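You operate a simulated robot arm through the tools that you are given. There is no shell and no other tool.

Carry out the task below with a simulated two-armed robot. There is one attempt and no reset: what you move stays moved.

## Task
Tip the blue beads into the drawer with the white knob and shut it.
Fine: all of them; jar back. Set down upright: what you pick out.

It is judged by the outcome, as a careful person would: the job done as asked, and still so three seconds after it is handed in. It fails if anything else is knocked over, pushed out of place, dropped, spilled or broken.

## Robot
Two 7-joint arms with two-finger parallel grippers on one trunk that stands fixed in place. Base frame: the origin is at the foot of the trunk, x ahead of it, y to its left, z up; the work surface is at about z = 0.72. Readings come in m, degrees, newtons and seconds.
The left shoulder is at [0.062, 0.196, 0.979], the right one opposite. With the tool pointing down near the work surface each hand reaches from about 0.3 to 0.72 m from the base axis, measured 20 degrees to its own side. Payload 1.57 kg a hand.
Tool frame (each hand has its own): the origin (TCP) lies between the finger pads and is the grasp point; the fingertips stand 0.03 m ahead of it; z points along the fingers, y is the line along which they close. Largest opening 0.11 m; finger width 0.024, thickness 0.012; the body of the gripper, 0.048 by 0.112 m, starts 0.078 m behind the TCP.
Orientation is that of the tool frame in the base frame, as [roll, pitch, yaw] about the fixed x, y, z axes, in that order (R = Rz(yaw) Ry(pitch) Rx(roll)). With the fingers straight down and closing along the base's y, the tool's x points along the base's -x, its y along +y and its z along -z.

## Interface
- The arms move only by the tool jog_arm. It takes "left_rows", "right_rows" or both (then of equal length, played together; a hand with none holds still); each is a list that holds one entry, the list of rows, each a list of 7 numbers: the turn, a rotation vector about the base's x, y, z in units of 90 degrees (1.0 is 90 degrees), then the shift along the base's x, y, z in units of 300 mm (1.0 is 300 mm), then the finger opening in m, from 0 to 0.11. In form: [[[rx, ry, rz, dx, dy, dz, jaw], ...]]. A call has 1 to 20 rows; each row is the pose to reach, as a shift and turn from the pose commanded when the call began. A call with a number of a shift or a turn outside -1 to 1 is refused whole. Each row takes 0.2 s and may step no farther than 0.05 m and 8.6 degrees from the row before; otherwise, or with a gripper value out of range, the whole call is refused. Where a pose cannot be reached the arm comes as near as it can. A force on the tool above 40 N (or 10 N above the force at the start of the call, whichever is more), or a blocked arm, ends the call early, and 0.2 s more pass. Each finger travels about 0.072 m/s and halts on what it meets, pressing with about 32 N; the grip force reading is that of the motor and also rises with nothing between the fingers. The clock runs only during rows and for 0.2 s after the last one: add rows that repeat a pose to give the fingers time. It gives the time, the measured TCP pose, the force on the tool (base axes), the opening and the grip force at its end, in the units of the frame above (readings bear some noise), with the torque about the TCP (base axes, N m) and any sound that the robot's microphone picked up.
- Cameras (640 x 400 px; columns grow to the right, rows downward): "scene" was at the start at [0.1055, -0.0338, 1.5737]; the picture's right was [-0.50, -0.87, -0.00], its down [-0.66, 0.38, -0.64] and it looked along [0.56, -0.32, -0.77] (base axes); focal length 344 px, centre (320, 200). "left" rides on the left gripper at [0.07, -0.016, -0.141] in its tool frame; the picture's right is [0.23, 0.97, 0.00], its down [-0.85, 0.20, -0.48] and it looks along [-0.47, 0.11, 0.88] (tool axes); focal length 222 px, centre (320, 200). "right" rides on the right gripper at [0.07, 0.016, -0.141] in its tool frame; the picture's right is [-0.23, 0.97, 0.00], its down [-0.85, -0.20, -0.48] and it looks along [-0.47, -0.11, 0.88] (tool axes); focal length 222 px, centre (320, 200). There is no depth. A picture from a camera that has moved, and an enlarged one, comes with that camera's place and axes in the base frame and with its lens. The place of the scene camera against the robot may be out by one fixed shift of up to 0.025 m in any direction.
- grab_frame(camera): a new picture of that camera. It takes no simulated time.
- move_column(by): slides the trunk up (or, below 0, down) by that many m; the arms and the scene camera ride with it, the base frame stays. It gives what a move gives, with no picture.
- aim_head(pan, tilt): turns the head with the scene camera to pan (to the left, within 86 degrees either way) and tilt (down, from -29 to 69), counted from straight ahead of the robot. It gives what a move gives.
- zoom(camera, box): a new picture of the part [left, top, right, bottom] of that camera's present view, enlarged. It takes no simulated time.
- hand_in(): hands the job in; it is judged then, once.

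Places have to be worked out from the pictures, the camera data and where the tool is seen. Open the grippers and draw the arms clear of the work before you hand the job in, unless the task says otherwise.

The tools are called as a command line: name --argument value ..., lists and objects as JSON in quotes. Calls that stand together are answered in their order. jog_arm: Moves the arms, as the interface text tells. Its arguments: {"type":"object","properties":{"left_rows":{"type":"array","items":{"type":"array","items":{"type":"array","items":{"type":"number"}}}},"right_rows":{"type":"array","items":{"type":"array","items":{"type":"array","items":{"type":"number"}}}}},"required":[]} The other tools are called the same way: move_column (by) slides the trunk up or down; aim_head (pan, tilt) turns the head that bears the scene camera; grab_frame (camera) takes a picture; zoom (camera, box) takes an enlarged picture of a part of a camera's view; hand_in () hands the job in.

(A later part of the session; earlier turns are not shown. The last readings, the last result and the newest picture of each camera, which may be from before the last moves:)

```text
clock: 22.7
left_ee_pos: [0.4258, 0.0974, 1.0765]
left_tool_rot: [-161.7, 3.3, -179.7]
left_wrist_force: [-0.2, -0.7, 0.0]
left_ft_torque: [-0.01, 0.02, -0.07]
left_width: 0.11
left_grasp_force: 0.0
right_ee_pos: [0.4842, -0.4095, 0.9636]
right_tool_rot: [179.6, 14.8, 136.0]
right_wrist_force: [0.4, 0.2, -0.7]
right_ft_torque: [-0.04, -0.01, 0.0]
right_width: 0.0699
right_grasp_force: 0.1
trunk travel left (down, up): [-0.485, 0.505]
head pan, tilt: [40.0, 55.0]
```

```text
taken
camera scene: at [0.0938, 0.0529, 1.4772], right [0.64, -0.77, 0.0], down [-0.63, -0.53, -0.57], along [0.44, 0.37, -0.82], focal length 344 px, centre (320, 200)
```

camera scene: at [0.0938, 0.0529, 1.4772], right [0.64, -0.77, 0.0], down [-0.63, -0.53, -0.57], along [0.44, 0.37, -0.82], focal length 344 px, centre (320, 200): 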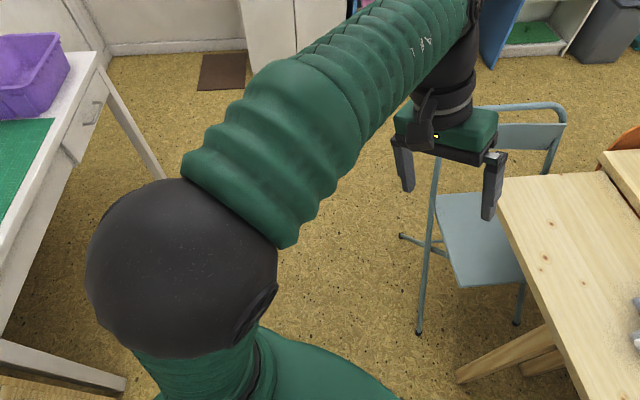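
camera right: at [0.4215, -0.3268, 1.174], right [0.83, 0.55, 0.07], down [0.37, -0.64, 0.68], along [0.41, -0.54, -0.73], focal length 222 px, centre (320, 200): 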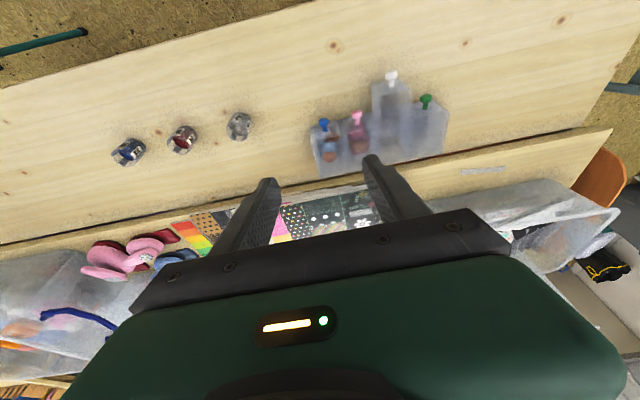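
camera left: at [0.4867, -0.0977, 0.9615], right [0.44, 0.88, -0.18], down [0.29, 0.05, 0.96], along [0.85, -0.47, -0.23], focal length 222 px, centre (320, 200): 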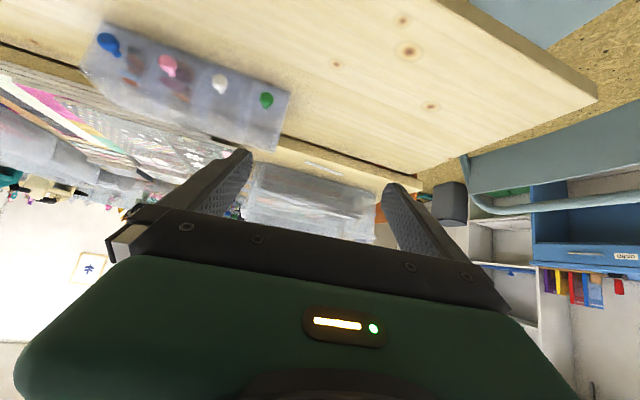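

The left arm is free of obstacles. I try lowering the column a bit more.

move_column --by -0.06

```text
clock: 23.7
left_ee_pos: [0.4261, 0.0982, 1.0166]
left_tool_rot: [-160.8, 3.4, -179.8]
left_wrist_force: [0.3, 0.3, 0.0]
left_ft_torque: [-0.02, -0.01, 0.01]
left_width: 0.1099
left_grasp_force: 0.1
right_ee_pos: [0.4837, -0.4095, 0.903]
right_tool_rot: [179.5, 14.8, 135.9]
right_wrist_force: [0.7, -1.4, 0.6]
right_ft_torque: [0.02, 0.01, 0.0]
right_width: 0.0701
right_grasp_force: 0.0
trunk travel left (down, up): [-0.425, 0.565]
head pan, tilt: [40.0, 55.0]
```

That worked. Now raise the right hand 12 cm and tilt it another 20° forward.

jog_arm --right_rows '[[[-0.052, -0.052, 0, 0, 0, 0.13, 0.07], [-0.105, -0.105, 0, 0, 0, 0.27, 0.07], [-0.157, -0.157, 0, 0, 0, 0.4, 0.07], [-0.157, -0.157, 0, 0, 0, 0.4, 0.07]]]'

move_column --by -0.12

```text
clock: 24.7
left_ee_pos: [0.4266, 0.0988, 1.0177]
left_tool_rot: [-160.7, 3.2, -179.9]
left_wrist_force: [0.3, -0.8, 0.3]
left_ft_torque: [0.0, 0.0, 0.0]
left_width: 0.1097
left_grasp_force: 0.0
right_ee_pos: [0.4846, -0.4083, 1.0215]
right_tool_rot: [179.9, 34.8, 136.1]
right_wrist_force: [-0.2, 0.1, -0.5]
right_ft_torque: [-0.01, 0.02, 0.02]
right_width: 0.0702
right_grasp_force: 0.1
trunk travel left (down, up): [-0.425, 0.565]
head pan, tilt: [40.0, 55.0]
```

```text
clock: 26.2
left_ee_pos: [0.4255, 0.1001, 0.8993]
left_tool_rot: [-160.4, 3.4, -179.7]
left_wrist_force: [0.2, 1.1, -0.5]
left_ft_torque: [0.02, -0.01, 0.03]
left_width: 0.1099
left_grasp_force: 0.0
right_ee_pos: [0.4831, -0.4094, 0.9004]
right_tool_rot: [179.9, 34.8, 136.1]
right_wrist_force: [0.1, 0.6, -0.1]
right_ft_torque: [0.01, 0.03, 0.01]
right_width: 0.0702
right_grasp_force: 0.2
trunk travel left (down, up): [-0.305, 0.685]
head pan, tilt: [40.0, 55.0]
```

Working well. Repeat: tilt another 20° while rising, then lower the column again.

jog_arm --right_rows '[[[-0.052, -0.052, 0, 0, 0, 0.13, 0.07], [-0.105, -0.105, 0, 0, 0, 0.27, 0.07], [-0.157, -0.157, 0, 0, 0, 0.4, 0.07], [-0.157, -0.157, 0, 0, 0, 0.4, 0.07]]]'

move_column --by -0.12

aim_head --pan -40 --tilt 40

grab_frame --camera "scene"

grab_frame --camera "right"

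```text
clock: 27.2
left_ee_pos: [0.4254, 0.0991, 0.8989]
left_tool_rot: [-160.4, 3.4, -179.8]
left_wrist_force: [0.0, 1.0, -0.1]
left_ft_torque: [-0.01, -0.01, -0.01]
left_width: 0.1098
left_grasp_force: 0.1
right_ee_pos: [0.4833, -0.4082, 1.0202]
right_tool_rot: [-179.4, 54.7, 136.6]
right_wrist_force: [0.1, -0.3, -0.1]
right_ft_torque: [0.01, 0.02, 0.01]
right_width: 0.0702
right_grasp_force: 0.0
trunk travel left (down, up): [-0.305, 0.685]
head pan, tilt: [40.0, 55.0]
```

```text
clock: 28.7
left_ee_pos: [0.4257, 0.1003, 0.7785]
left_tool_rot: [-160.3, 3.4, -179.7]
left_wrist_force: [-0.7, -0.2, -0.5]
left_ft_torque: [0.01, -0.01, -0.03]
left_width: 0.1099
left_grasp_force: 0.1
right_ee_pos: [0.4818, -0.4086, 0.9006]
right_tool_rot: [-179.5, 54.8, 136.6]
right_wrist_force: [0.6, 0.5, -0.5]
right_ft_torque: [-0.03, 0.01, 0.02]
right_width: 0.07
right_grasp_force: 0.0
trunk travel left (down, up): [-0.185, 0.805]
head pan, tilt: [40.0, 55.0]
```

```text
clock: 30.3
left_ee_pos: [0.4253, 0.0992, 0.7788]
left_tool_rot: [-160.3, 3.5, -179.8]
left_wrist_force: [-0.4, -0.3, 0.3]
left_ft_torque: [-0.04, 0.0, -0.03]
left_width: 0.1099
left_grasp_force: 0.1
right_ee_pos: [0.4828, -0.408, 0.9008]
right_tool_rot: [-179.5, 54.8, 136.7]
right_wrist_force: [-0.2, 0.9, -0.1]
right_ft_torque: [0.0, 0.02, -0.01]
right_width: 0.0699
right_grasp_force: 0.0
trunk travel left (down, up): [-0.185, 0.805]
head pan, tilt: [-40.0, 40.0]
```

```text
taken
camera scene: at [0.1027, -0.0476, 1.1977], right [-0.64, -0.77, 0.0], down [-0.49, 0.41, -0.77], along [0.59, -0.49, -0.64], focal length 344 px, centre (320, 200)
```

scene: 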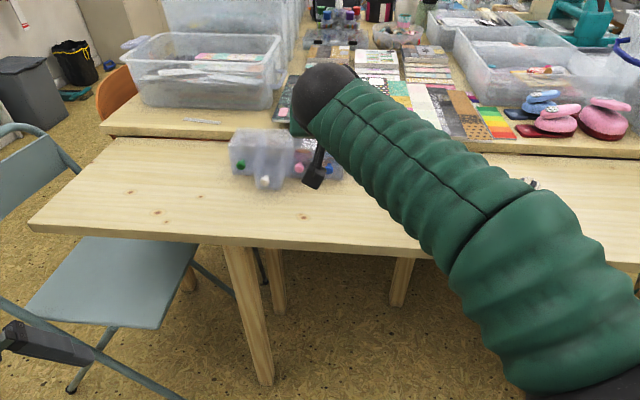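

```text
taken
camera right: at [0.3832, -0.2878, 0.9269], right [0.77, 0.61, 0.18], down [-0.06, -0.21, 0.98], along [0.64, -0.76, -0.13], focal length 222 px, centre (320, 200)
```

right: 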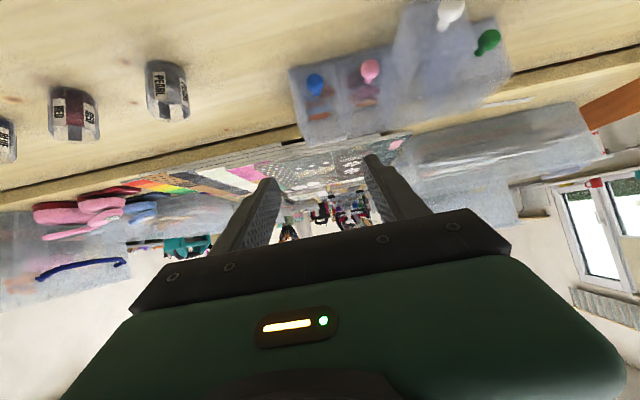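

Posture is now good: fingers about 35° below horizontal with room to spare. I test the roll range with the empty hand (−90° about the finger axis first), raised 5 cm.

jog_arm --right_rows '[[[0, 0, 0, 0, 0, 0.167, 0.07], [-0.0542, 0.0511, 0.0522, 0, 0, 0.167, 0.07], [-0.1084, 0.1022, 0.1044, 0, 0, 0.167, 0.07], [-0.1626, 0.1533, 0.1566, 0, 0, 0.167, 0.07], [-0.2168, 0.2044, 0.2088, 0, 0, 0.167, 0.07], [-0.271, 0.2555, 0.261, 0, 0, 0.167, 0.07], [-0.3252, 0.3066, 0.3132, 0, 0, 0.167, 0.07], [-0.3794, 0.3577, 0.3654, 0, 0, 0.167, 0.07], [-0.4336, 0.4088, 0.4176, 0, 0, 0.167, 0.07], [-0.4878, 0.4599, 0.4698, 0, 0, 0.167, 0.07], [-0.542, 0.511, 0.522, 0, 0, 0.167, 0.07], [-0.596, 0.562, 0.574, 0, 0, 0.167, 0.07], [-0.596, 0.562, 0.574, 0, 0, 0.167, 0.07]]]'

grab_frame --camera "right"

```text
refused: row 1 steps farther than a row can; nothing moved
```

```text
taken
camera right: at [0.3832, -0.2878, 0.9269], right [0.77, 0.61, 0.18], down [-0.06, -0.21, 0.98], along [0.64, -0.76, -0.13], focal length 222 px, centre (320, 200)
```

right: 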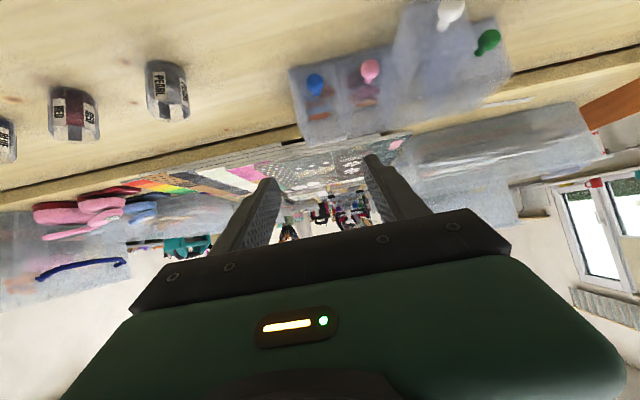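

The first row's step was slightly too long; I split the rise.

jog_arm --right_rows '[[[0, 0, 0, 0, 0, 0.08, 0.07], [-0.0542, 0.0511, 0.0522, 0, 0, 0.15, 0.07], [-0.1084, 0.1022, 0.1044, 0, 0, 0.167, 0.07], [-0.1626, 0.1533, 0.1566, 0, 0, 0.167, 0.07], [-0.2168, 0.2044, 0.2088, 0, 0, 0.167, 0.07], [-0.271, 0.2555, 0.261, 0, 0, 0.167, 0.07], [-0.3252, 0.3066, 0.3132, 0, 0, 0.167, 0.07], [-0.3794, 0.3577, 0.3654, 0, 0, 0.167, 0.07], [-0.4336, 0.4088, 0.4176, 0, 0, 0.167, 0.07], [-0.4878, 0.4599, 0.4698, 0, 0, 0.167, 0.07], [-0.542, 0.511, 0.522, 0, 0, 0.167, 0.07], [-0.596, 0.562, 0.574, 0, 0, 0.167, 0.07], [-0.596, 0.562, 0.574, 0, 0, 0.167, 0.07]]]'

grab_frame --camera "right"

```text
clock: 33.1
left_ee_pos: [0.4244, 0.1009, 0.7787]
left_tool_rot: [-160.5, 3.4, -179.8]
left_wrist_force: [-0.6, 0.5, -0.6]
left_ft_torque: [0.01, -0.03, -0.02]
left_width: 0.1099
left_grasp_force: 0.0
right_ee_pos: [0.4853, -0.409, 0.9519]
right_tool_rot: [-124.4, 0.0, -133.3]
right_wrist_force: [0.4, 0.6, -0.7]
right_ft_torque: [0.01, 0.0, 0.03]
right_width: 0.0701
right_grasp_force: 0.0
trunk travel left (down, up): [-0.185, 0.805]
head pan, tilt: [-40.0, 40.0]
```

```text
taken
camera right: at [0.3455, -0.3716, 1.0196], right [-0.25, 0.54, -0.8], down [0.38, 0.82, 0.43], along [0.89, -0.2, -0.41], focal length 222 px, centre (320, 200)
```

right: 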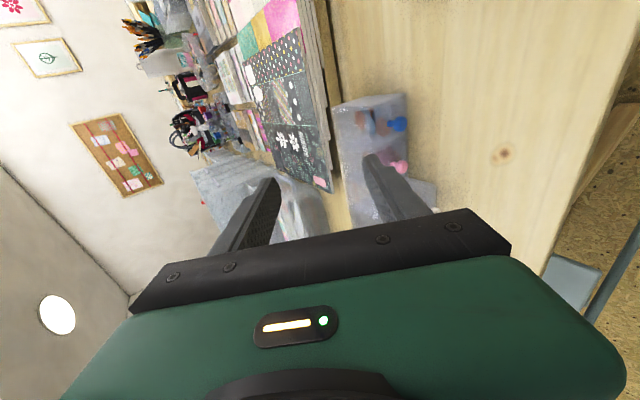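

The −90° roll went perfectly; I continue another −90° to see if the full half-turn is available.

jog_arm --right_rows '[[[-0.0542, 0.0511, 0.0522, 0, 0, 0, 0.07], [-0.1084, 0.1022, 0.1044, 0, 0, 0, 0.07], [-0.1626, 0.1533, 0.1566, 0, 0, 0, 0.07], [-0.2168, 0.2044, 0.2088, 0, 0, 0, 0.07], [-0.271, 0.2555, 0.261, 0, 0, 0, 0.07], [-0.3252, 0.3066, 0.3132, 0, 0, 0, 0.07], [-0.3794, 0.3577, 0.3654, 0, 0, 0, 0.07], [-0.4336, 0.4088, 0.4176, 0, 0, 0, 0.07], [-0.4878, 0.4599, 0.4698, 0, 0, 0, 0.07], [-0.542, 0.511, 0.522, 0, 0, 0, 0.07], [-0.596, 0.562, 0.574, 0, 0, 0, 0.07], [-0.596, 0.562, 0.574, 0, 0, 0, 0.07]]]'

grab_frame --camera "right"

grab_frame --camera "scene"

```text
clock: 35.7
left_ee_pos: [0.4246, 0.0993, 0.7793]
left_tool_rot: [-160.4, 3.4, -179.7]
left_wrist_force: [-0.5, -0.2, -0.4]
left_ft_torque: [0.0, 0.0, 0.03]
left_width: 0.1099
left_grasp_force: 0.2
right_ee_pos: [0.4841, -0.407, 0.9532]
right_tool_rot: [-179.6, -55.0, -43.2]
right_wrist_force: [0.2, 0.3, -0.5]
right_ft_torque: [-0.01, 0.03, 0.0]
right_width: 0.07
right_grasp_force: 0.1
trunk travel left (down, up): [-0.185, 0.805]
head pan, tilt: [-40.0, 40.0]
```

```text
taken
camera right: at [0.4172, -0.3679, 1.0909], right [-0.76, -0.63, -0.19], down [-0.51, 0.75, -0.43], along [0.41, -0.22, -0.88], focal length 222 px, centre (320, 200)
```

right: 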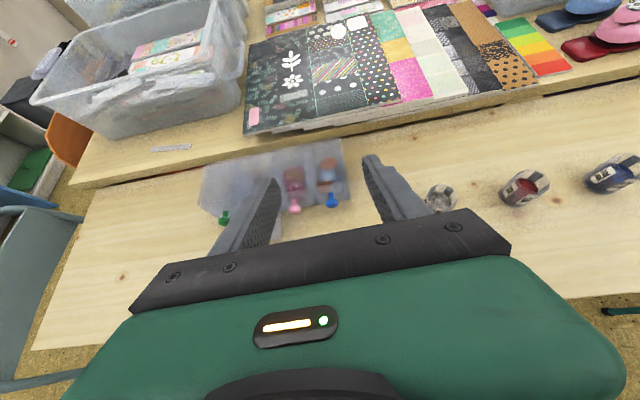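

```text
taken
camera scene: at [0.1027, -0.0477, 1.1977], right [-0.64, -0.77, 0.0], down [-0.49, 0.41, -0.77], along [0.59, -0.49, -0.64], focal length 344 px, centre (320, 200)
```

scene: 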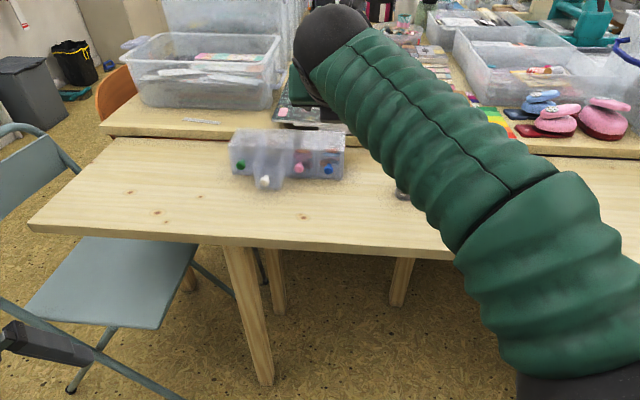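

Full half-turn is available; the camera now sits on top of the hand. I'll grasp in this attitude and pour by rolling back. Zoom to refine the blue jar.

zoom --camera "right" --box '[400, 130, 640, 280]'

zoom --camera "scene" --box '[220, 110, 380, 210]'

```text
2.67 times, centred on (520, 205) of right
camera zoom: at [0.4172, -0.3679, 1.0909], right [-0.76, -0.63, -0.19], down [-0.51, 0.75, -0.43], along [0.41, -0.22, -0.88], focal length 592 px, centre (-213, 187)
```

zoom: 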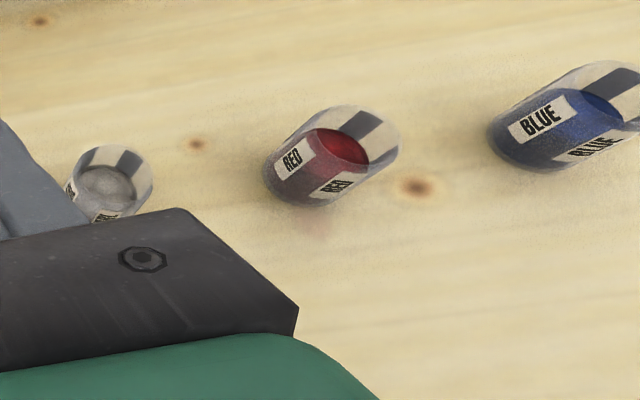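

```text
4.00 times, centred on (300, 160) of scene
camera zoom: at [0.1027, -0.0477, 1.1977], right [-0.64, -0.77, 0.0], down [-0.49, 0.41, -0.77], along [0.59, -0.49, -0.64], focal length 1376 px, centre (400, 360)
```

zoom: 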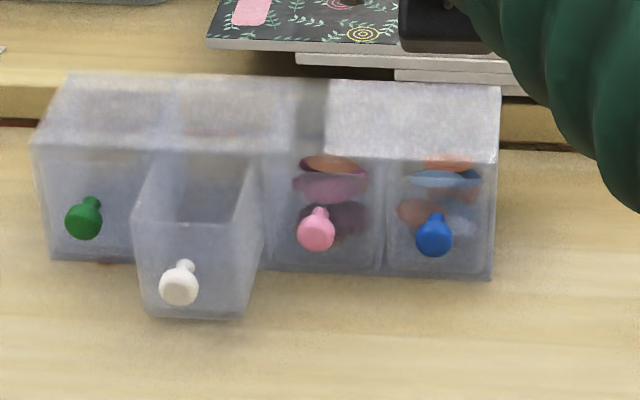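

Jars are open-topped, half full; blue jar axis ≈ (0.247, -0.732). I travel toward it high, flattening the hand to about 20° below level and opening the fingers to 8 cm.

jog_arm --right_rows '[[[-0.019, -0.02, 0, -0.102, -0.068, 0, 0.075], [-0.038, -0.04, 0, -0.204, -0.137, 0, 0.08], [-0.057, -0.061, 0, -0.306, -0.205, 0, 0.08], [-0.076, -0.081, 0, -0.409, -0.273, -0.05, 0.08], [-0.095, -0.101, 0, -0.511, -0.342, -0.1, 0.08], [-0.114, -0.1215, 0, -0.613, -0.41, -0.15, 0.08], [-0.114, -0.1215, 0, -0.613, -0.41, -0.177, 0.08]]]'

grab_frame --camera "right"

grab_frame --camera "scene"

```text
clock: 37.3
left_ee_pos: [0.4247, 0.1004, 0.7799]
left_tool_rot: [-160.3, 3.4, -179.7]
left_wrist_force: [0.3, 0.0, -0.2]
left_ft_torque: [0.02, -0.02, -0.01]
left_width: 0.1103
left_grasp_force: 0.1
right_ee_pos: [0.3914, -0.5632, 0.9119]
right_tool_rot: [-179.2, -70.1, -43.6]
right_wrist_force: [0.7, -0.5, -0.5]
right_ft_torque: [0.0, 0.01, 0.0]
right_width: 0.0801
right_grasp_force: 0.1
right hand out of reach, approached as far as the arm can: row 2, 3, 4, 5, 6, 7
trunk travel left (down, up): [-0.185, 0.805]
head pan, tilt: [-40.0, 40.0]
```

```text
taken
camera right: at [0.3008, -0.5019, 1.0266], right [-0.72, -0.66, -0.22], down [-0.41, 0.65, -0.64], along [0.56, -0.37, -0.74], focal length 222 px, centre (320, 200)
```

right: 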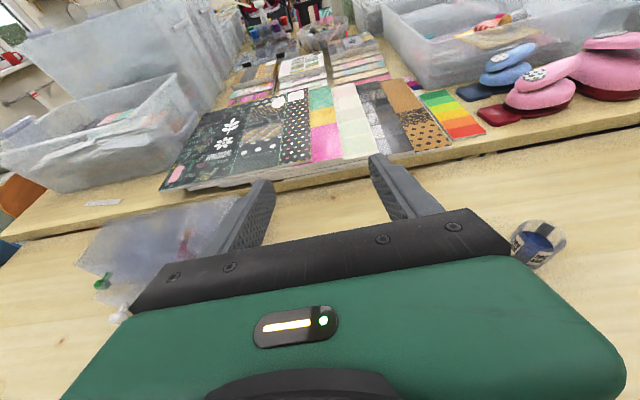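

```text
taken
camera scene: at [0.1023, -0.0479, 1.1977], right [-0.64, -0.77, 0.0], down [-0.49, 0.41, -0.77], along [0.59, -0.49, -0.64], focal length 344 px, centre (320, 200)
```

scene: 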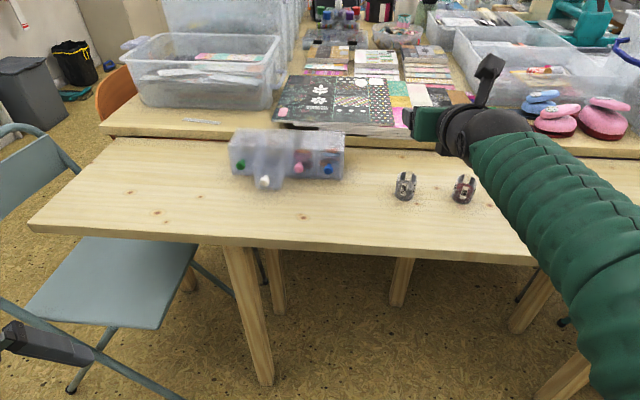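

The arm fell a bit short there (hand heading too far from the arm's own azimuth). I turn the hand's heading to about -65° and go on to a pre-grasp point 12 cm short of the blue jar.

jog_arm --right_rows '[[[0, 0, -0.048, -0.04, -0.03, 0, 0.08], [0, 0, -0.096, -0.1, -0.09, 0, 0.08], [0, 0, -0.143, -0.18, -0.16, -0.05, 0.08], [0, 0, -0.19, -0.26, -0.235, -0.1, 0.08], [0, 0, -0.238, -0.347, -0.31, -0.167, 0.08], [0, 0, -0.238, -0.347, -0.31, -0.167, 0.08]]]'

grab_frame --camera "right"

grab_frame --camera "scene"

```text
clock: 38.7
left_ee_pos: [0.4253, 0.0995, 0.7782]
left_tool_rot: [-160.4, 3.5, -179.7]
left_wrist_force: [-0.6, -0.5, -0.3]
left_ft_torque: [0.03, -0.01, -0.01]
left_width: 0.11
left_grasp_force: 0.0
right_ee_pos: [0.2912, -0.6586, 0.8648]
right_tool_rot: [-179.4, -70.0, -64.9]
right_wrist_force: [0.2, 0.5, -0.2]
right_ft_torque: [0.01, -0.01, 0.02]
right_width: 0.0802
right_grasp_force: 0.1
trunk travel left (down, up): [-0.185, 0.805]
head pan, tilt: [-40.0, 40.0]
```

```text
taken
camera right: at [0.2285, -0.5676, 0.9784], right [-0.91, -0.35, -0.22], down [-0.14, 0.76, -0.64], along [0.39, -0.55, -0.74], focal length 222 px, centre (320, 200)
```

right: 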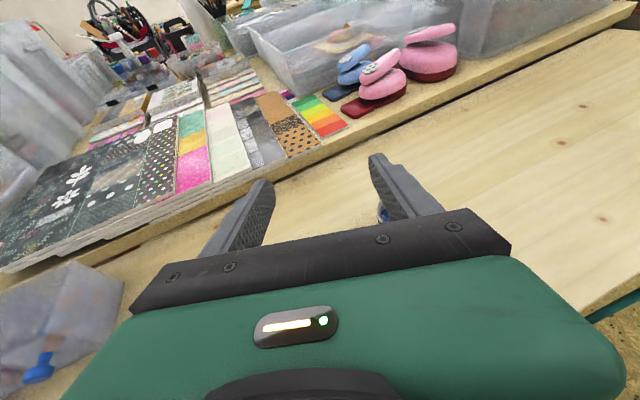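

```text
taken
camera scene: at [0.1023, -0.0481, 1.1977], right [-0.64, -0.77, 0.0], down [-0.49, 0.41, -0.77], along [0.59, -0.49, -0.64], focal length 344 px, centre (320, 200)
```

scene: 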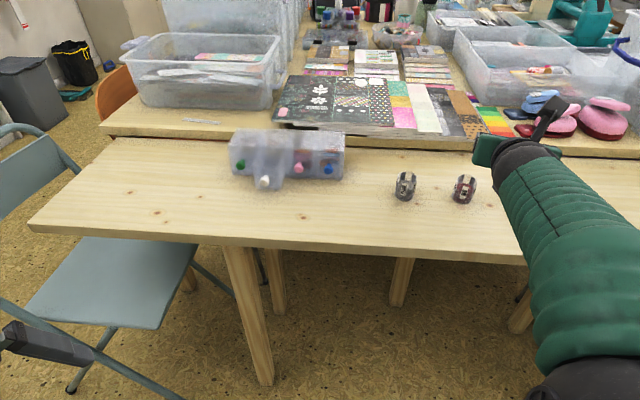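

The hand is heading -65° at (0.291, -0.659, 0.865). I shift it back and sideways to line up 12 cm short of the jar.

jog_arm --right_rows '[[[0, 0, 0, -0.1, 0.04, 0, 0.08], [0, 0, 0, -0.21, 0.08, 0, 0.08], [0, 0, 0, -0.317, 0.12, 0, 0.08], [0, 0, 0, -0.317, 0.12, 0, 0.08]]]'

grab_frame --camera "right"

```text
clock: 39.7
left_ee_pos: [0.4256, 0.1005, 0.7799]
left_tool_rot: [-160.5, 3.4, -179.7]
left_wrist_force: [0.3, -0.7, 0.5]
left_ft_torque: [0.03, 0.01, -0.02]
left_width: 0.11
left_grasp_force: 0.2
right_ee_pos: [0.2315, -0.6518, 0.8581]
right_tool_rot: [-179.1, -70.0, -65.1]
right_wrist_force: [0.8, 0.1, 0.2]
right_ft_torque: [-0.02, 0.01, -0.02]
right_width: 0.0801
right_grasp_force: 0.0
right hand out of reach, approached as far as the arm can: row 2, 3, 4
trunk travel left (down, up): [-0.185, 0.805]
head pan, tilt: [-40.0, 40.0]
```

```text
taken
camera right: at [0.1685, -0.5605, 0.972], right [-0.91, -0.35, -0.22], down [-0.14, 0.76, -0.64], along [0.39, -0.55, -0.74], focal length 222 px, centre (320, 200)
```

right: 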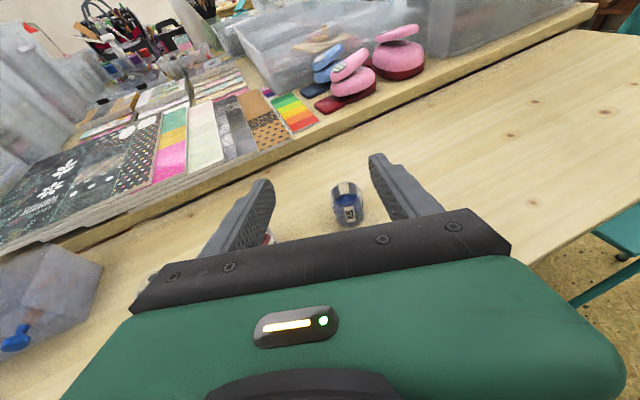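

It stalls slightly closer in, but from here simply turning the heading to about -79° points straight at the jar, 8 cm ahead. I rotate and look.

jog_arm --right_rows '[[[0, 0, -0.078, 0, 0, 0, 0.08], [0, 0, -0.156, 0, 0, 0, 0.08], [0, 0, -0.156, 0, 0, 0, 0.08]]]'

grab_frame --camera "right"

zoom --camera "right" --box '[200, 140, 440, 290]'

grab_frame --camera "scene"

```text
clock: 40.7
left_ee_pos: [0.4239, 0.1007, 0.78]
left_tool_rot: [-160.2, 3.4, -179.7]
left_wrist_force: [-0.5, 0.0, -0.1]
left_ft_torque: [0.0, 0.01, 0.0]
left_width: 0.11
left_grasp_force: 0.1
right_ee_pos: [0.2268, -0.6675, 0.8161]
right_tool_rot: [-174.4, -65.1, -83.7]
right_wrist_force: [-0.1, -0.4, -0.3]
right_ft_torque: [0.0, -0.04, -0.01]
right_width: 0.0801
right_grasp_force: 0.1
trunk travel left (down, up): [-0.185, 0.805]
head pan, tilt: [-40.0, 40.0]
stopped in row 3 (right hand): the arm was blocked; the commanded pose is now the measured one
```

```text
taken
camera right: at [0.1867, -0.5738, 0.9396], right [-0.96, -0.1, -0.25], down [0.06, 0.82, -0.57], along [0.26, -0.56, -0.79], focal length 222 px, centre (320, 200)
```

right: 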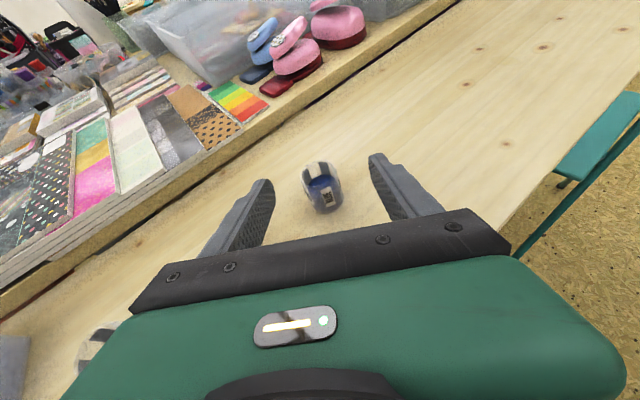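

```text
2.67 times, centred on (320, 215) of right
camera zoom: at [0.1867, -0.5738, 0.9396], right [-0.96, -0.1, -0.25], down [0.06, 0.82, -0.57], along [0.26, -0.56, -0.79], focal length 592 px, centre (320, 160)
```

zoom: 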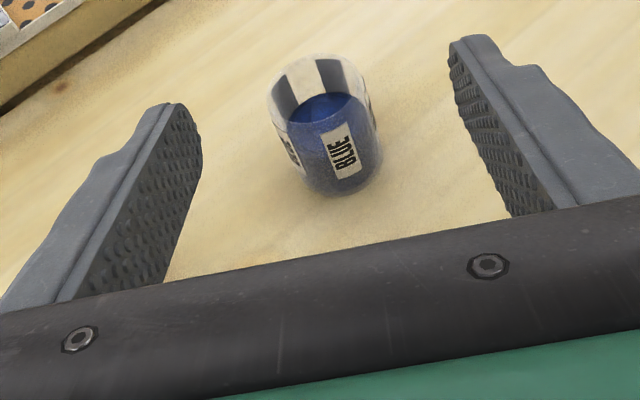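

```text
taken
camera scene: at [0.1022, -0.0481, 1.1976], right [-0.64, -0.77, 0.0], down [-0.49, 0.41, -0.77], along [0.59, -0.49, -0.64], focal length 344 px, centre (320, 200)
```

scene: 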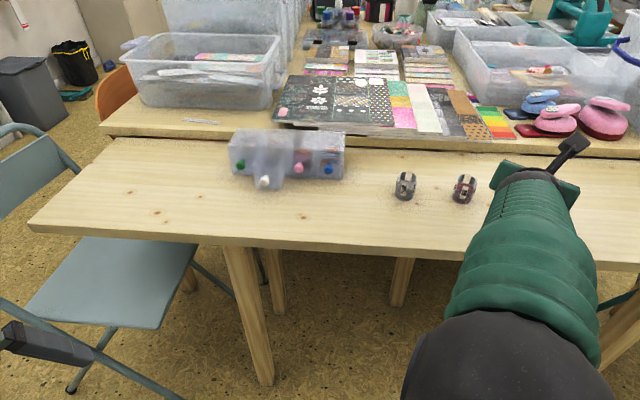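

The arm swung into a better elbow posture and the jar is centred between the fingers, at ≈ (0.248, -0.731), rim ≈ 0.767. To keep away from the wrist singularity, I raise the hand 10 cm, then lower the trunk 10 cm.

jog_arm --right_rows '[[[0, 0, 0, 0, 0, 0.11, 0.08], [0, 0, 0, 0, 0, 0.22, 0.08], [0, 0, 0, 0, 0, 0.333, 0.08], [0, 0, 0, 0, 0, 0.333, 0.08]]]'

move_column --by -0.1

grab_frame --camera "right"

grab_frame --camera "scene"

```text
clock: 41.7
left_ee_pos: [0.4251, 0.0999, 0.7791]
left_tool_rot: [-160.3, 3.4, -179.8]
left_wrist_force: [-0.1, 0.2, -0.1]
left_ft_torque: [0.01, -0.02, -0.01]
left_width: 0.1105
left_grasp_force: 0.0
right_ee_pos: [0.2268, -0.6665, 0.918]
right_tool_rot: [-174.5, -65.1, -83.3]
right_wrist_force: [-1.1, -0.1, 0.0]
right_ft_torque: [-0.04, 0.01, 0.0]
right_width: 0.0802
right_grasp_force: 0.0
trunk travel left (down, up): [-0.185, 0.805]
head pan, tilt: [-40.0, 40.0]
```

```text
clock: 43.0
left_ee_pos: [0.4258, 0.0998, 0.679]
left_tool_rot: [-160.2, 3.5, -179.7]
left_wrist_force: [-0.7, -0.6, -0.1]
left_ft_torque: [-0.04, -0.03, 0.0]
left_width: 0.11
left_grasp_force: 0.1
right_ee_pos: [0.228, -0.667, 0.8167]
right_tool_rot: [-174.5, -65.2, -83.4]
right_wrist_force: [-0.3, 0.0, -0.6]
right_ft_torque: [-0.02, -0.03, 0.01]
right_width: 0.0801
right_grasp_force: 0.1
trunk travel left (down, up): [-0.085, 0.905]
head pan, tilt: [-40.0, 40.0]
```

```text
taken
camera right: at [0.1869, -0.5731, 0.9388], right [-0.96, -0.1, -0.25], down [0.06, 0.82, -0.57], along [0.26, -0.56, -0.78], focal length 222 px, centre (320, 200)
```

right: 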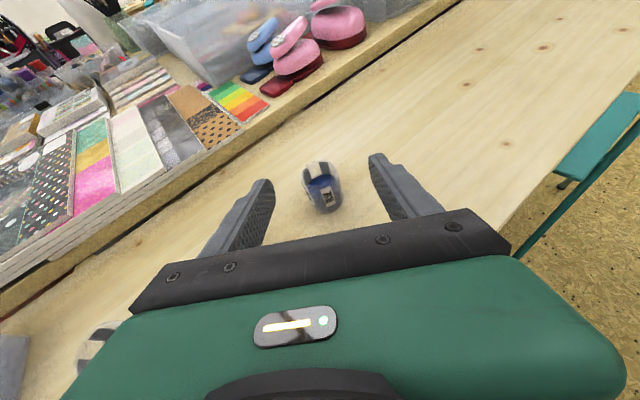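

```text
taken
camera scene: at [0.1022, -0.048, 1.097], right [-0.64, -0.77, 0.0], down [-0.49, 0.41, -0.77], along [0.59, -0.49, -0.64], focal length 344 px, centre (320, 200)
```

scene: 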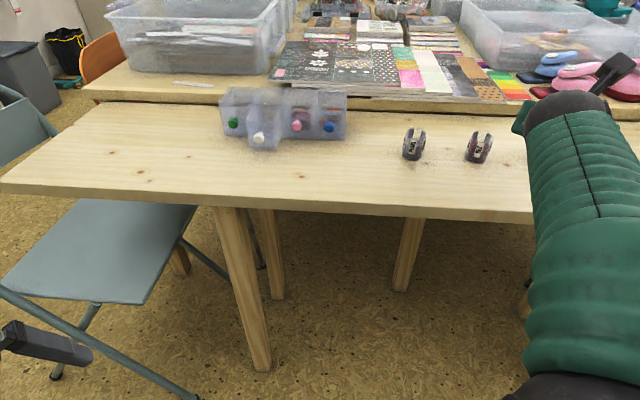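

Same hand pose, better posture. Now I descend straddling the jar's near side, with a small sideways correction.

jog_arm --right_rows '[[[0, 0, 0, 0.007, 0.002, -0.07, 0.08], [0, 0, 0, 0.015, 0.003, -0.14, 0.08], [0, 0, 0, 0.022, 0.005, -0.2, 0.08], [0, 0, 0, 0.022, 0.005, -0.215, 0.08]]]'

zoom --camera "right" --box '[160, 100, 480, 300]'

zoom --camera "scene" --box '[380, 50, 640, 220]'

```text
clock: 44.0
left_ee_pos: [0.4252, 0.0996, 0.6794]
left_tool_rot: [-160.3, 3.4, -179.7]
left_wrist_force: [-0.5, -0.2, 0.6]
left_ft_torque: [0.01, -0.02, 0.01]
left_width: 0.11
left_grasp_force: 0.2
right_ee_pos: [0.2334, -0.6649, 0.7529]
right_tool_rot: [-174.5, -65.2, -83.5]
right_wrist_force: [-0.5, 0.6, 0.1]
right_ft_torque: [-0.01, -0.02, 0.0]
right_width: 0.0801
right_grasp_force: 0.1
trunk travel left (down, up): [-0.085, 0.905]
head pan, tilt: [-40.0, 40.0]
```

```text
2.00 times, centred on (320, 200) of right
camera zoom: at [0.1938, -0.5718, 0.8751], right [-0.96, -0.1, -0.25], down [0.06, 0.82, -0.57], along [0.26, -0.56, -0.79], focal length 444 px, centre (320, 200)
```

zoom: 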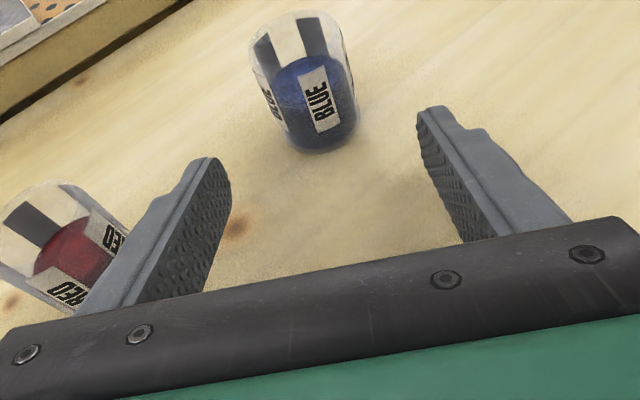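

```text
2.35 times, centred on (510, 135) of scene
camera zoom: at [0.1022, -0.048, 1.0978], right [-0.64, -0.77, 0.0], down [-0.49, 0.41, -0.77], along [0.59, -0.49, -0.64], focal length 809 px, centre (-127, 353)
```

zoom: 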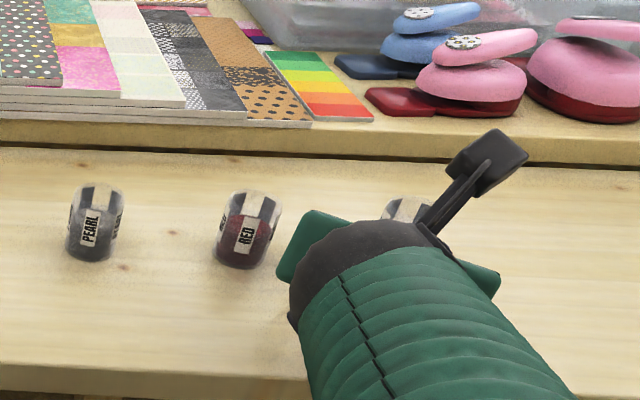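

Jar is centred between fingers and the red jar has clear room. I advance 6.6 cm to straddle the blue jar.

jog_arm --right_rows '[[[0, 0, 0, 0.012, -0.054, 0, 0.08], [0, 0, 0, 0.024, -0.108, -0.003, 0.08], [0, 0, 0, 0.036, -0.163, -0.006, 0.08], [0, 0, 0, 0.048, -0.217, -0.008, 0.08], [0, 0, 0, 0.048, -0.217, -0.008, 0.08]]]'

zoom --camera "right" --box '[160, 100, 480, 300]'

zoom --camera "scene" --box '[380, 50, 640, 220]'

```text
clock: 45.2
left_ee_pos: [0.4241, 0.0997, 0.6796]
left_tool_rot: [-160.3, 3.4, -179.7]
left_wrist_force: [-0.4, 0.3, 0.4]
left_ft_torque: [-0.01, -0.01, 0.02]
left_width: 0.1102
left_grasp_force: 0.1
right_ee_pos: [0.2469, -0.7312, 0.7501]
right_tool_rot: [-174.6, -65.3, -83.5]
right_wrist_force: [-0.6, -0.4, -1.0]
right_ft_torque: [-0.01, 0.0, -0.01]
right_width: 0.08
right_grasp_force: 0.0
trunk travel left (down, up): [-0.085, 0.905]
head pan, tilt: [-40.0, 40.0]
```

```text
2.00 times, centred on (320, 200) of right
camera zoom: at [0.2067, -0.6378, 0.8716], right [-0.96, -0.1, -0.25], down [0.06, 0.82, -0.57], along [0.26, -0.56, -0.78], focal length 444 px, centre (320, 200)
```

zoom: 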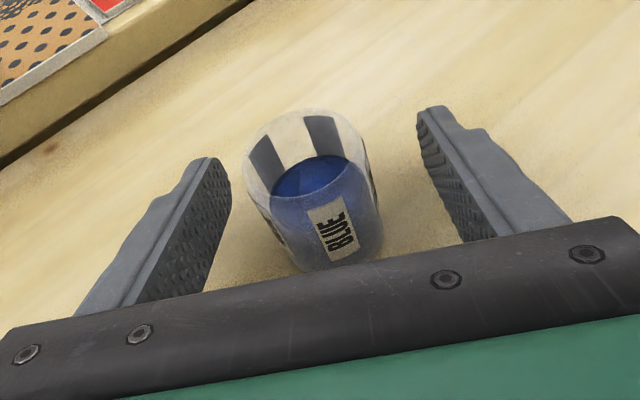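

```text
2.35 times, centred on (510, 135) of scene
camera zoom: at [0.1023, -0.0483, 1.0976], right [-0.64, -0.77, 0.0], down [-0.49, 0.41, -0.77], along [0.59, -0.49, -0.64], focal length 809 px, centre (-127, 353)
```

zoom: 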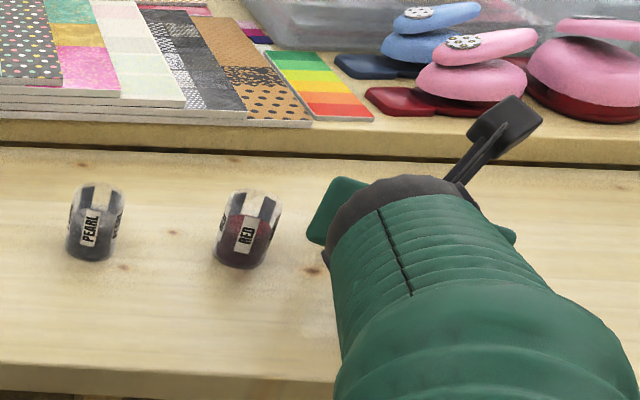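

Jar is centred in the grip. I close the fingers on it.

jog_arm --right_rows '[[[0, 0, 0, 0, 0, 0, 0.06], [0, 0, 0, 0, 0, 0, 0.05], [0, 0, 0, 0, 0, 0, 0.042], [0, 0, 0, 0, 0, 0, 0.036], [0, 0, 0, 0, 0, 0, 0.036]]]'

zoom --camera "right" --box '[160, 100, 480, 300]'

```text
clock: 46.4
left_ee_pos: [0.4252, 0.0994, 0.6788]
left_tool_rot: [-160.3, 3.4, -179.7]
left_wrist_force: [1.2, -0.5, 0.4]
left_ft_torque: [-0.01, 0.01, -0.01]
left_width: 0.11
left_grasp_force: 0.0
right_ee_pos: [0.2469, -0.731, 0.7489]
right_tool_rot: [-174.5, -65.2, -83.4]
right_wrist_force: [-0.8, -0.2, -0.1]
right_ft_torque: [0.0, 0.05, -0.01]
right_width: 0.0381
right_grasp_force: 32.1
trunk travel left (down, up): [-0.085, 0.905]
head pan, tilt: [-40.0, 40.0]
```

```text
2.00 times, centred on (320, 200) of right
camera zoom: at [0.2067, -0.6379, 0.8713], right [-0.96, -0.1, -0.25], down [0.06, 0.82, -0.57], along [0.26, -0.56, -0.78], focal length 444 px, centre (320, 200)
```

zoom: 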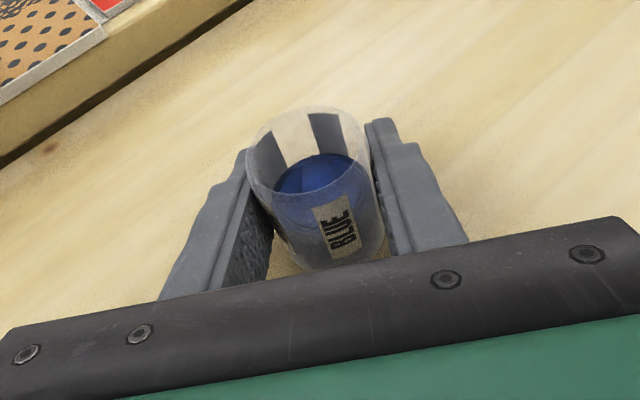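

Firm grip (38 mm). I lift the jar straight up 10 cm.

jog_arm --right_rows '[[[0, 0, 0, 0, 0, 0.03, 0.036], [0, 0, 0, 0, 0, 0.08, 0.036], [0, 0, 0, 0, 0, 0.14, 0.036], [0, 0, 0, 0, 0, 0.21, 0.036], [0, 0, 0, 0, 0, 0.28, 0.036], [0, 0, 0, 0, 0, 0.333, 0.036], [0, 0, 0, 0, 0, 0.333, 0.036]]]'

zoom --camera "right" --box '[160, 100, 480, 300]'

grab_frame --camera "scene"

```text
clock: 48.0
left_ee_pos: [0.4243, 0.0995, 0.6795]
left_tool_rot: [-160.2, 3.4, -179.8]
left_wrist_force: [-0.4, -0.2, 0.8]
left_ft_torque: [0.0, 0.01, 0.0]
left_width: 0.11
left_grasp_force: 0.2
right_ee_pos: [0.2473, -0.7273, 0.8502]
right_tool_rot: [-174.5, -65.3, -83.3]
right_wrist_force: [1.5, -0.3, -0.1]
right_ft_torque: [-0.03, -0.01, -0.03]
right_width: 0.0383
right_grasp_force: 32.3
trunk travel left (down, up): [-0.085, 0.905]
head pan, tilt: [-40.0, 40.0]
```

```text
2.00 times, centred on (320, 200) of right
camera zoom: at [0.2076, -0.6349, 0.973], right [-0.96, -0.1, -0.25], down [0.06, 0.82, -0.57], along [0.26, -0.56, -0.79], focal length 444 px, centre (320, 200)
```

zoom: 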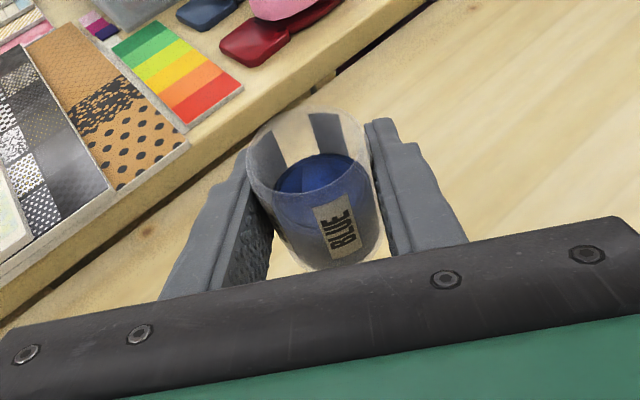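

```text
taken
camera scene: at [0.1024, -0.0484, 1.0976], right [-0.64, -0.77, 0.0], down [-0.49, 0.41, -0.77], along [0.59, -0.49, -0.64], focal length 344 px, centre (320, 200)
```

scene: 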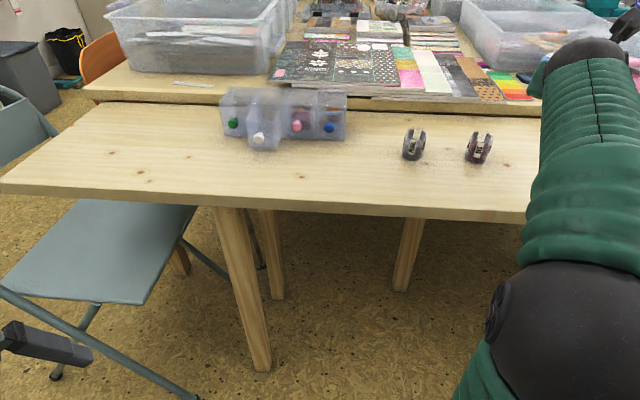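

Jar lifted level with beads intact. I raise the trunk 8 cm with the jar for a better working posture.

move_column --by 0.08

```text
clock: 49.2
left_ee_pos: [0.4255, 0.0998, 0.7601]
left_tool_rot: [-160.3, 3.4, -179.7]
left_wrist_force: [-0.9, 0.7, -1.0]
left_ft_torque: [0.01, -0.01, -0.02]
left_width: 0.1102
left_grasp_force: 0.1
right_ee_pos: [0.2474, -0.7289, 0.9306]
right_tool_rot: [-174.5, -65.1, -83.5]
right_wrist_force: [0.8, -0.3, -0.9]
right_ft_torque: [-0.02, 0.01, 0.02]
right_width: 0.0381
right_grasp_force: 32.0
trunk travel left (down, up): [-0.165, 0.825]
head pan, tilt: [-40.0, 40.0]
```

I carry the jar in an arc around the shoulder toward the drawer, keeping it upright and turning the heading with it (first half).

jog_arm --right_rows '[[[0, 0, 0.0444, 0.125, 0.043, 0, 0.036], [0, 0, 0.0889, 0.246, 0.095, 0, 0.036], [0, 0, 0.1333, 0.364, 0.155, 0, 0.036], [0, 0, 0.1778, 0.478, 0.223, 0, 0.036], [0, 0, 0.2222, 0.586, 0.299, 0, 0.036], [0, 0, 0.2667, 0.69, 0.383, 0, 0.036], [0, 0, 0.3111, 0.788, 0.475, 0, 0.036], [0, 0, 0.3111, 0.788, 0.475, 0, 0.036]]]'

grab_frame --camera "right"

grab_frame --camera "scene"

```text
clock: 51.0
left_ee_pos: [0.425, 0.1005, 0.7596]
left_tool_rot: [-160.3, 3.4, -179.6]
left_wrist_force: [-0.7, -0.4, -0.4]
left_ft_torque: [-0.02, 0.02, 0.02]
left_width: 0.1099
left_grasp_force: 0.1
right_ee_pos: [0.4845, -0.5854, 0.931]
right_tool_rot: [-174.4, -65.3, -55.5]
right_wrist_force: [0.1, -0.2, -0.2]
right_ft_torque: [-0.01, -0.02, 0.0]
right_width: 0.0381
right_grasp_force: 32.2
trunk travel left (down, up): [-0.165, 0.825]
head pan, tilt: [-40.0, 40.0]
```

```text
taken
camera right: at [0.4053, -0.5218, 1.0537], right [-0.8, -0.54, -0.25], down [-0.33, 0.75, -0.57], along [0.49, -0.38, -0.78], focal length 222 px, centre (320, 200)
```

right: 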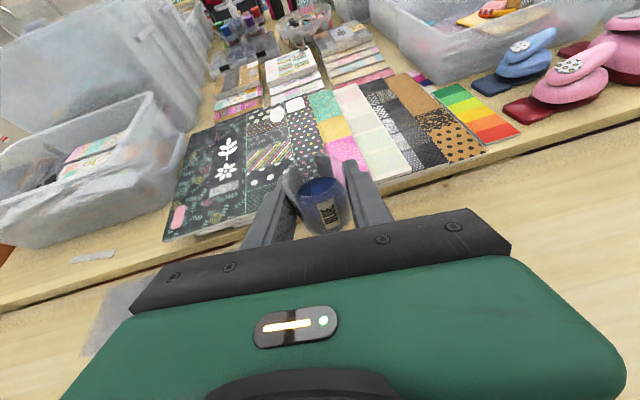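

```text
taken
camera scene: at [0.1029, -0.0483, 1.1775], right [-0.64, -0.77, 0.0], down [-0.49, 0.41, -0.76], along [0.59, -0.49, -0.64], focal length 344 px, centre (320, 200)
```

scene: 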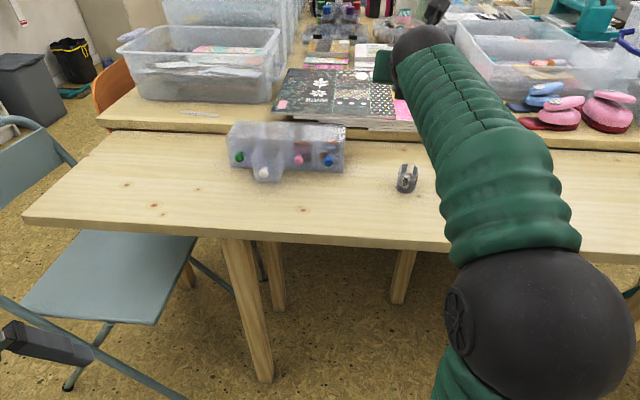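

All fine. Second half of the arc, to just short of the drawer.

jog_arm --right_rows '[[[0, 0, 0.0432, 0.078, 0.102, 0, 0.036], [0, 0, 0.0863, 0.149, 0.21, 0, 0.036], [0, 0, 0.1295, 0.212, 0.323, 0, 0.036], [0, 0, 0.1726, 0.267, 0.438, 0, 0.036], [0, 0, 0.2158, 0.315, 0.557, 0, 0.036], [0, 0, 0.2589, 0.353, 0.678, 0, 0.036], [0, 0, 0.302, 0.383, 0.801, 0, 0.036], [0, 0, 0.302, 0.383, 0.801, 0, 0.036]]]'

grab_frame --camera "right"

grab_frame --camera "scene"

```text
clock: 52.8
left_ee_pos: [0.4261, 0.0996, 0.7595]
left_tool_rot: [-160.3, 3.4, -179.7]
left_wrist_force: [-0.8, -0.4, 0.1]
left_ft_torque: [-0.02, 0.0, -0.01]
left_width: 0.1101
left_grasp_force: 0.0
right_ee_pos: [0.5994, -0.3435, 0.9316]
right_tool_rot: [-174.3, -65.3, -28.3]
right_wrist_force: [-0.7, 1.1, -1.0]
right_ft_torque: [0.01, 0.03, -0.02]
right_width: 0.0382
right_grasp_force: 32.0
trunk travel left (down, up): [-0.165, 0.825]
head pan, tilt: [-40.0, 40.0]
```

```text
taken
camera right: at [0.5003, -0.3236, 1.054], right [-0.47, -0.85, -0.25], down [-0.64, 0.52, -0.57], along [0.61, -0.11, -0.78], focal length 222 px, centre (320, 200)
```

right: 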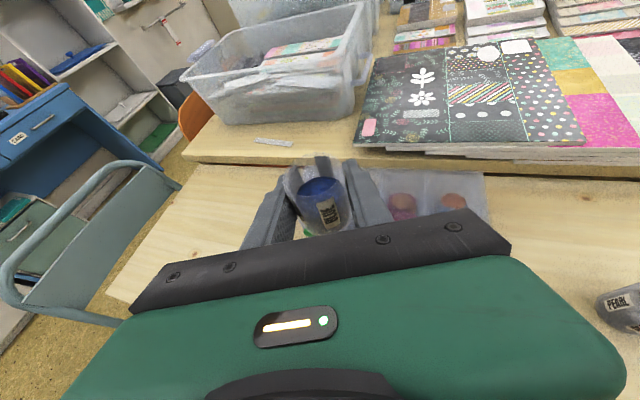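

```text
taken
camera scene: at [0.103, -0.0477, 1.1776], right [-0.64, -0.77, 0.0], down [-0.49, 0.41, -0.77], along [0.59, -0.49, -0.64], focal length 344 px, centre (320, 200)
```

scene: 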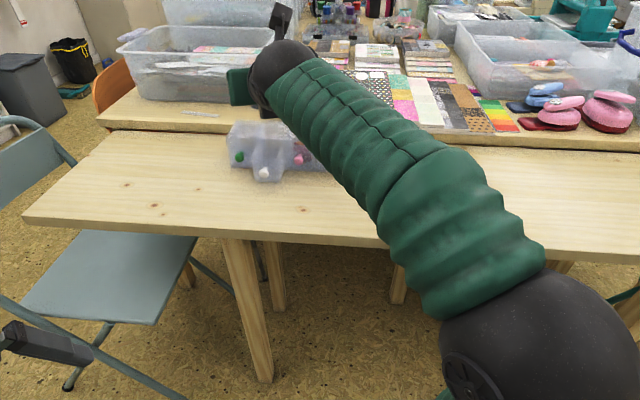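

The upright jar is by the drawer. I move over the drawer mouth and down to TCP z ≈ 0.85.

jog_arm --right_rows '[[[0, 0, 0, 0.056, -0.009, -0.05, 0.036], [0, 0, 0, 0.112, -0.018, -0.12, 0.036], [0, 0, 0, 0.112, -0.018, -0.2, 0.036], [0, 0, 0, 0.112, -0.018, -0.272, 0.036], [0, 0, 0, 0.112, -0.018, -0.272, 0.036]]]'

zoom --camera "right" --box '[200, 100, 520, 300]'

zoom --camera "scene" --box '[200, 50, 360, 200]'

```text
clock: 54.0
left_ee_pos: [0.4249, 0.1003, 0.7593]
left_tool_rot: [-160.2, 3.4, -179.7]
left_wrist_force: [0.1, 0.5, 0.9]
left_ft_torque: [-0.02, -0.03, 0.0]
left_width: 0.11
left_grasp_force: 0.0
right_ee_pos: [0.633, -0.3508, 0.8493]
right_tool_rot: [-174.3, -65.2, -28.2]
right_wrist_force: [-0.7, 0.3, 0.2]
right_ft_torque: [0.03, 0.0, 0.0]
right_width: 0.0383
right_grasp_force: 32.3
trunk travel left (down, up): [-0.165, 0.825]
head pan, tilt: [-40.0, 40.0]
```

```text
2.00 times, centred on (360, 200) of right
camera zoom: at [0.5332, -0.331, 0.972], right [-0.47, -0.85, -0.25], down [-0.64, 0.52, -0.57], along [0.61, -0.11, -0.78], focal length 444 px, centre (240, 200)
```

zoom: 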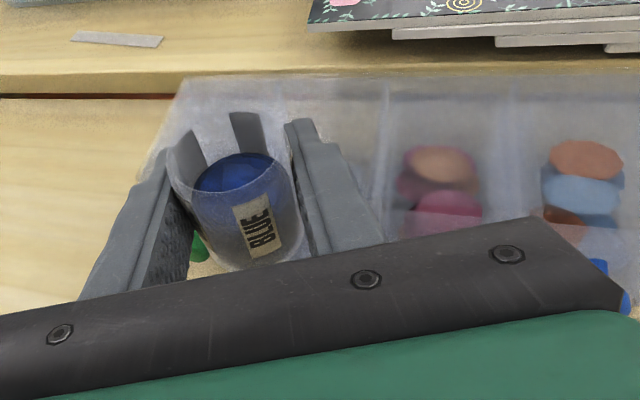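

```text
2.67 times, centred on (280, 125) of scene
camera zoom: at [0.1032, -0.0477, 1.1776], right [-0.64, -0.77, 0.0], down [-0.49, 0.41, -0.77], along [0.59, -0.49, -0.64], focal length 917 px, centre (427, 400)
```

zoom: 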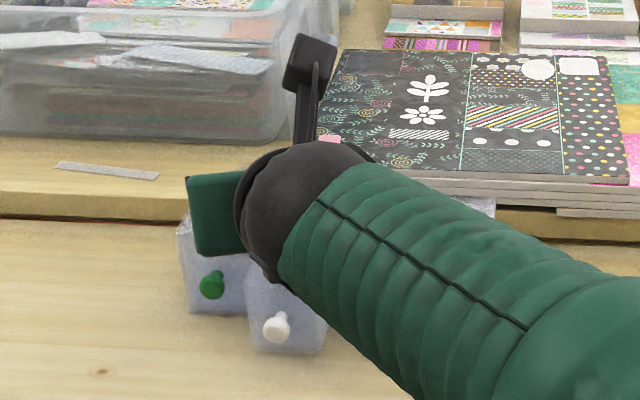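

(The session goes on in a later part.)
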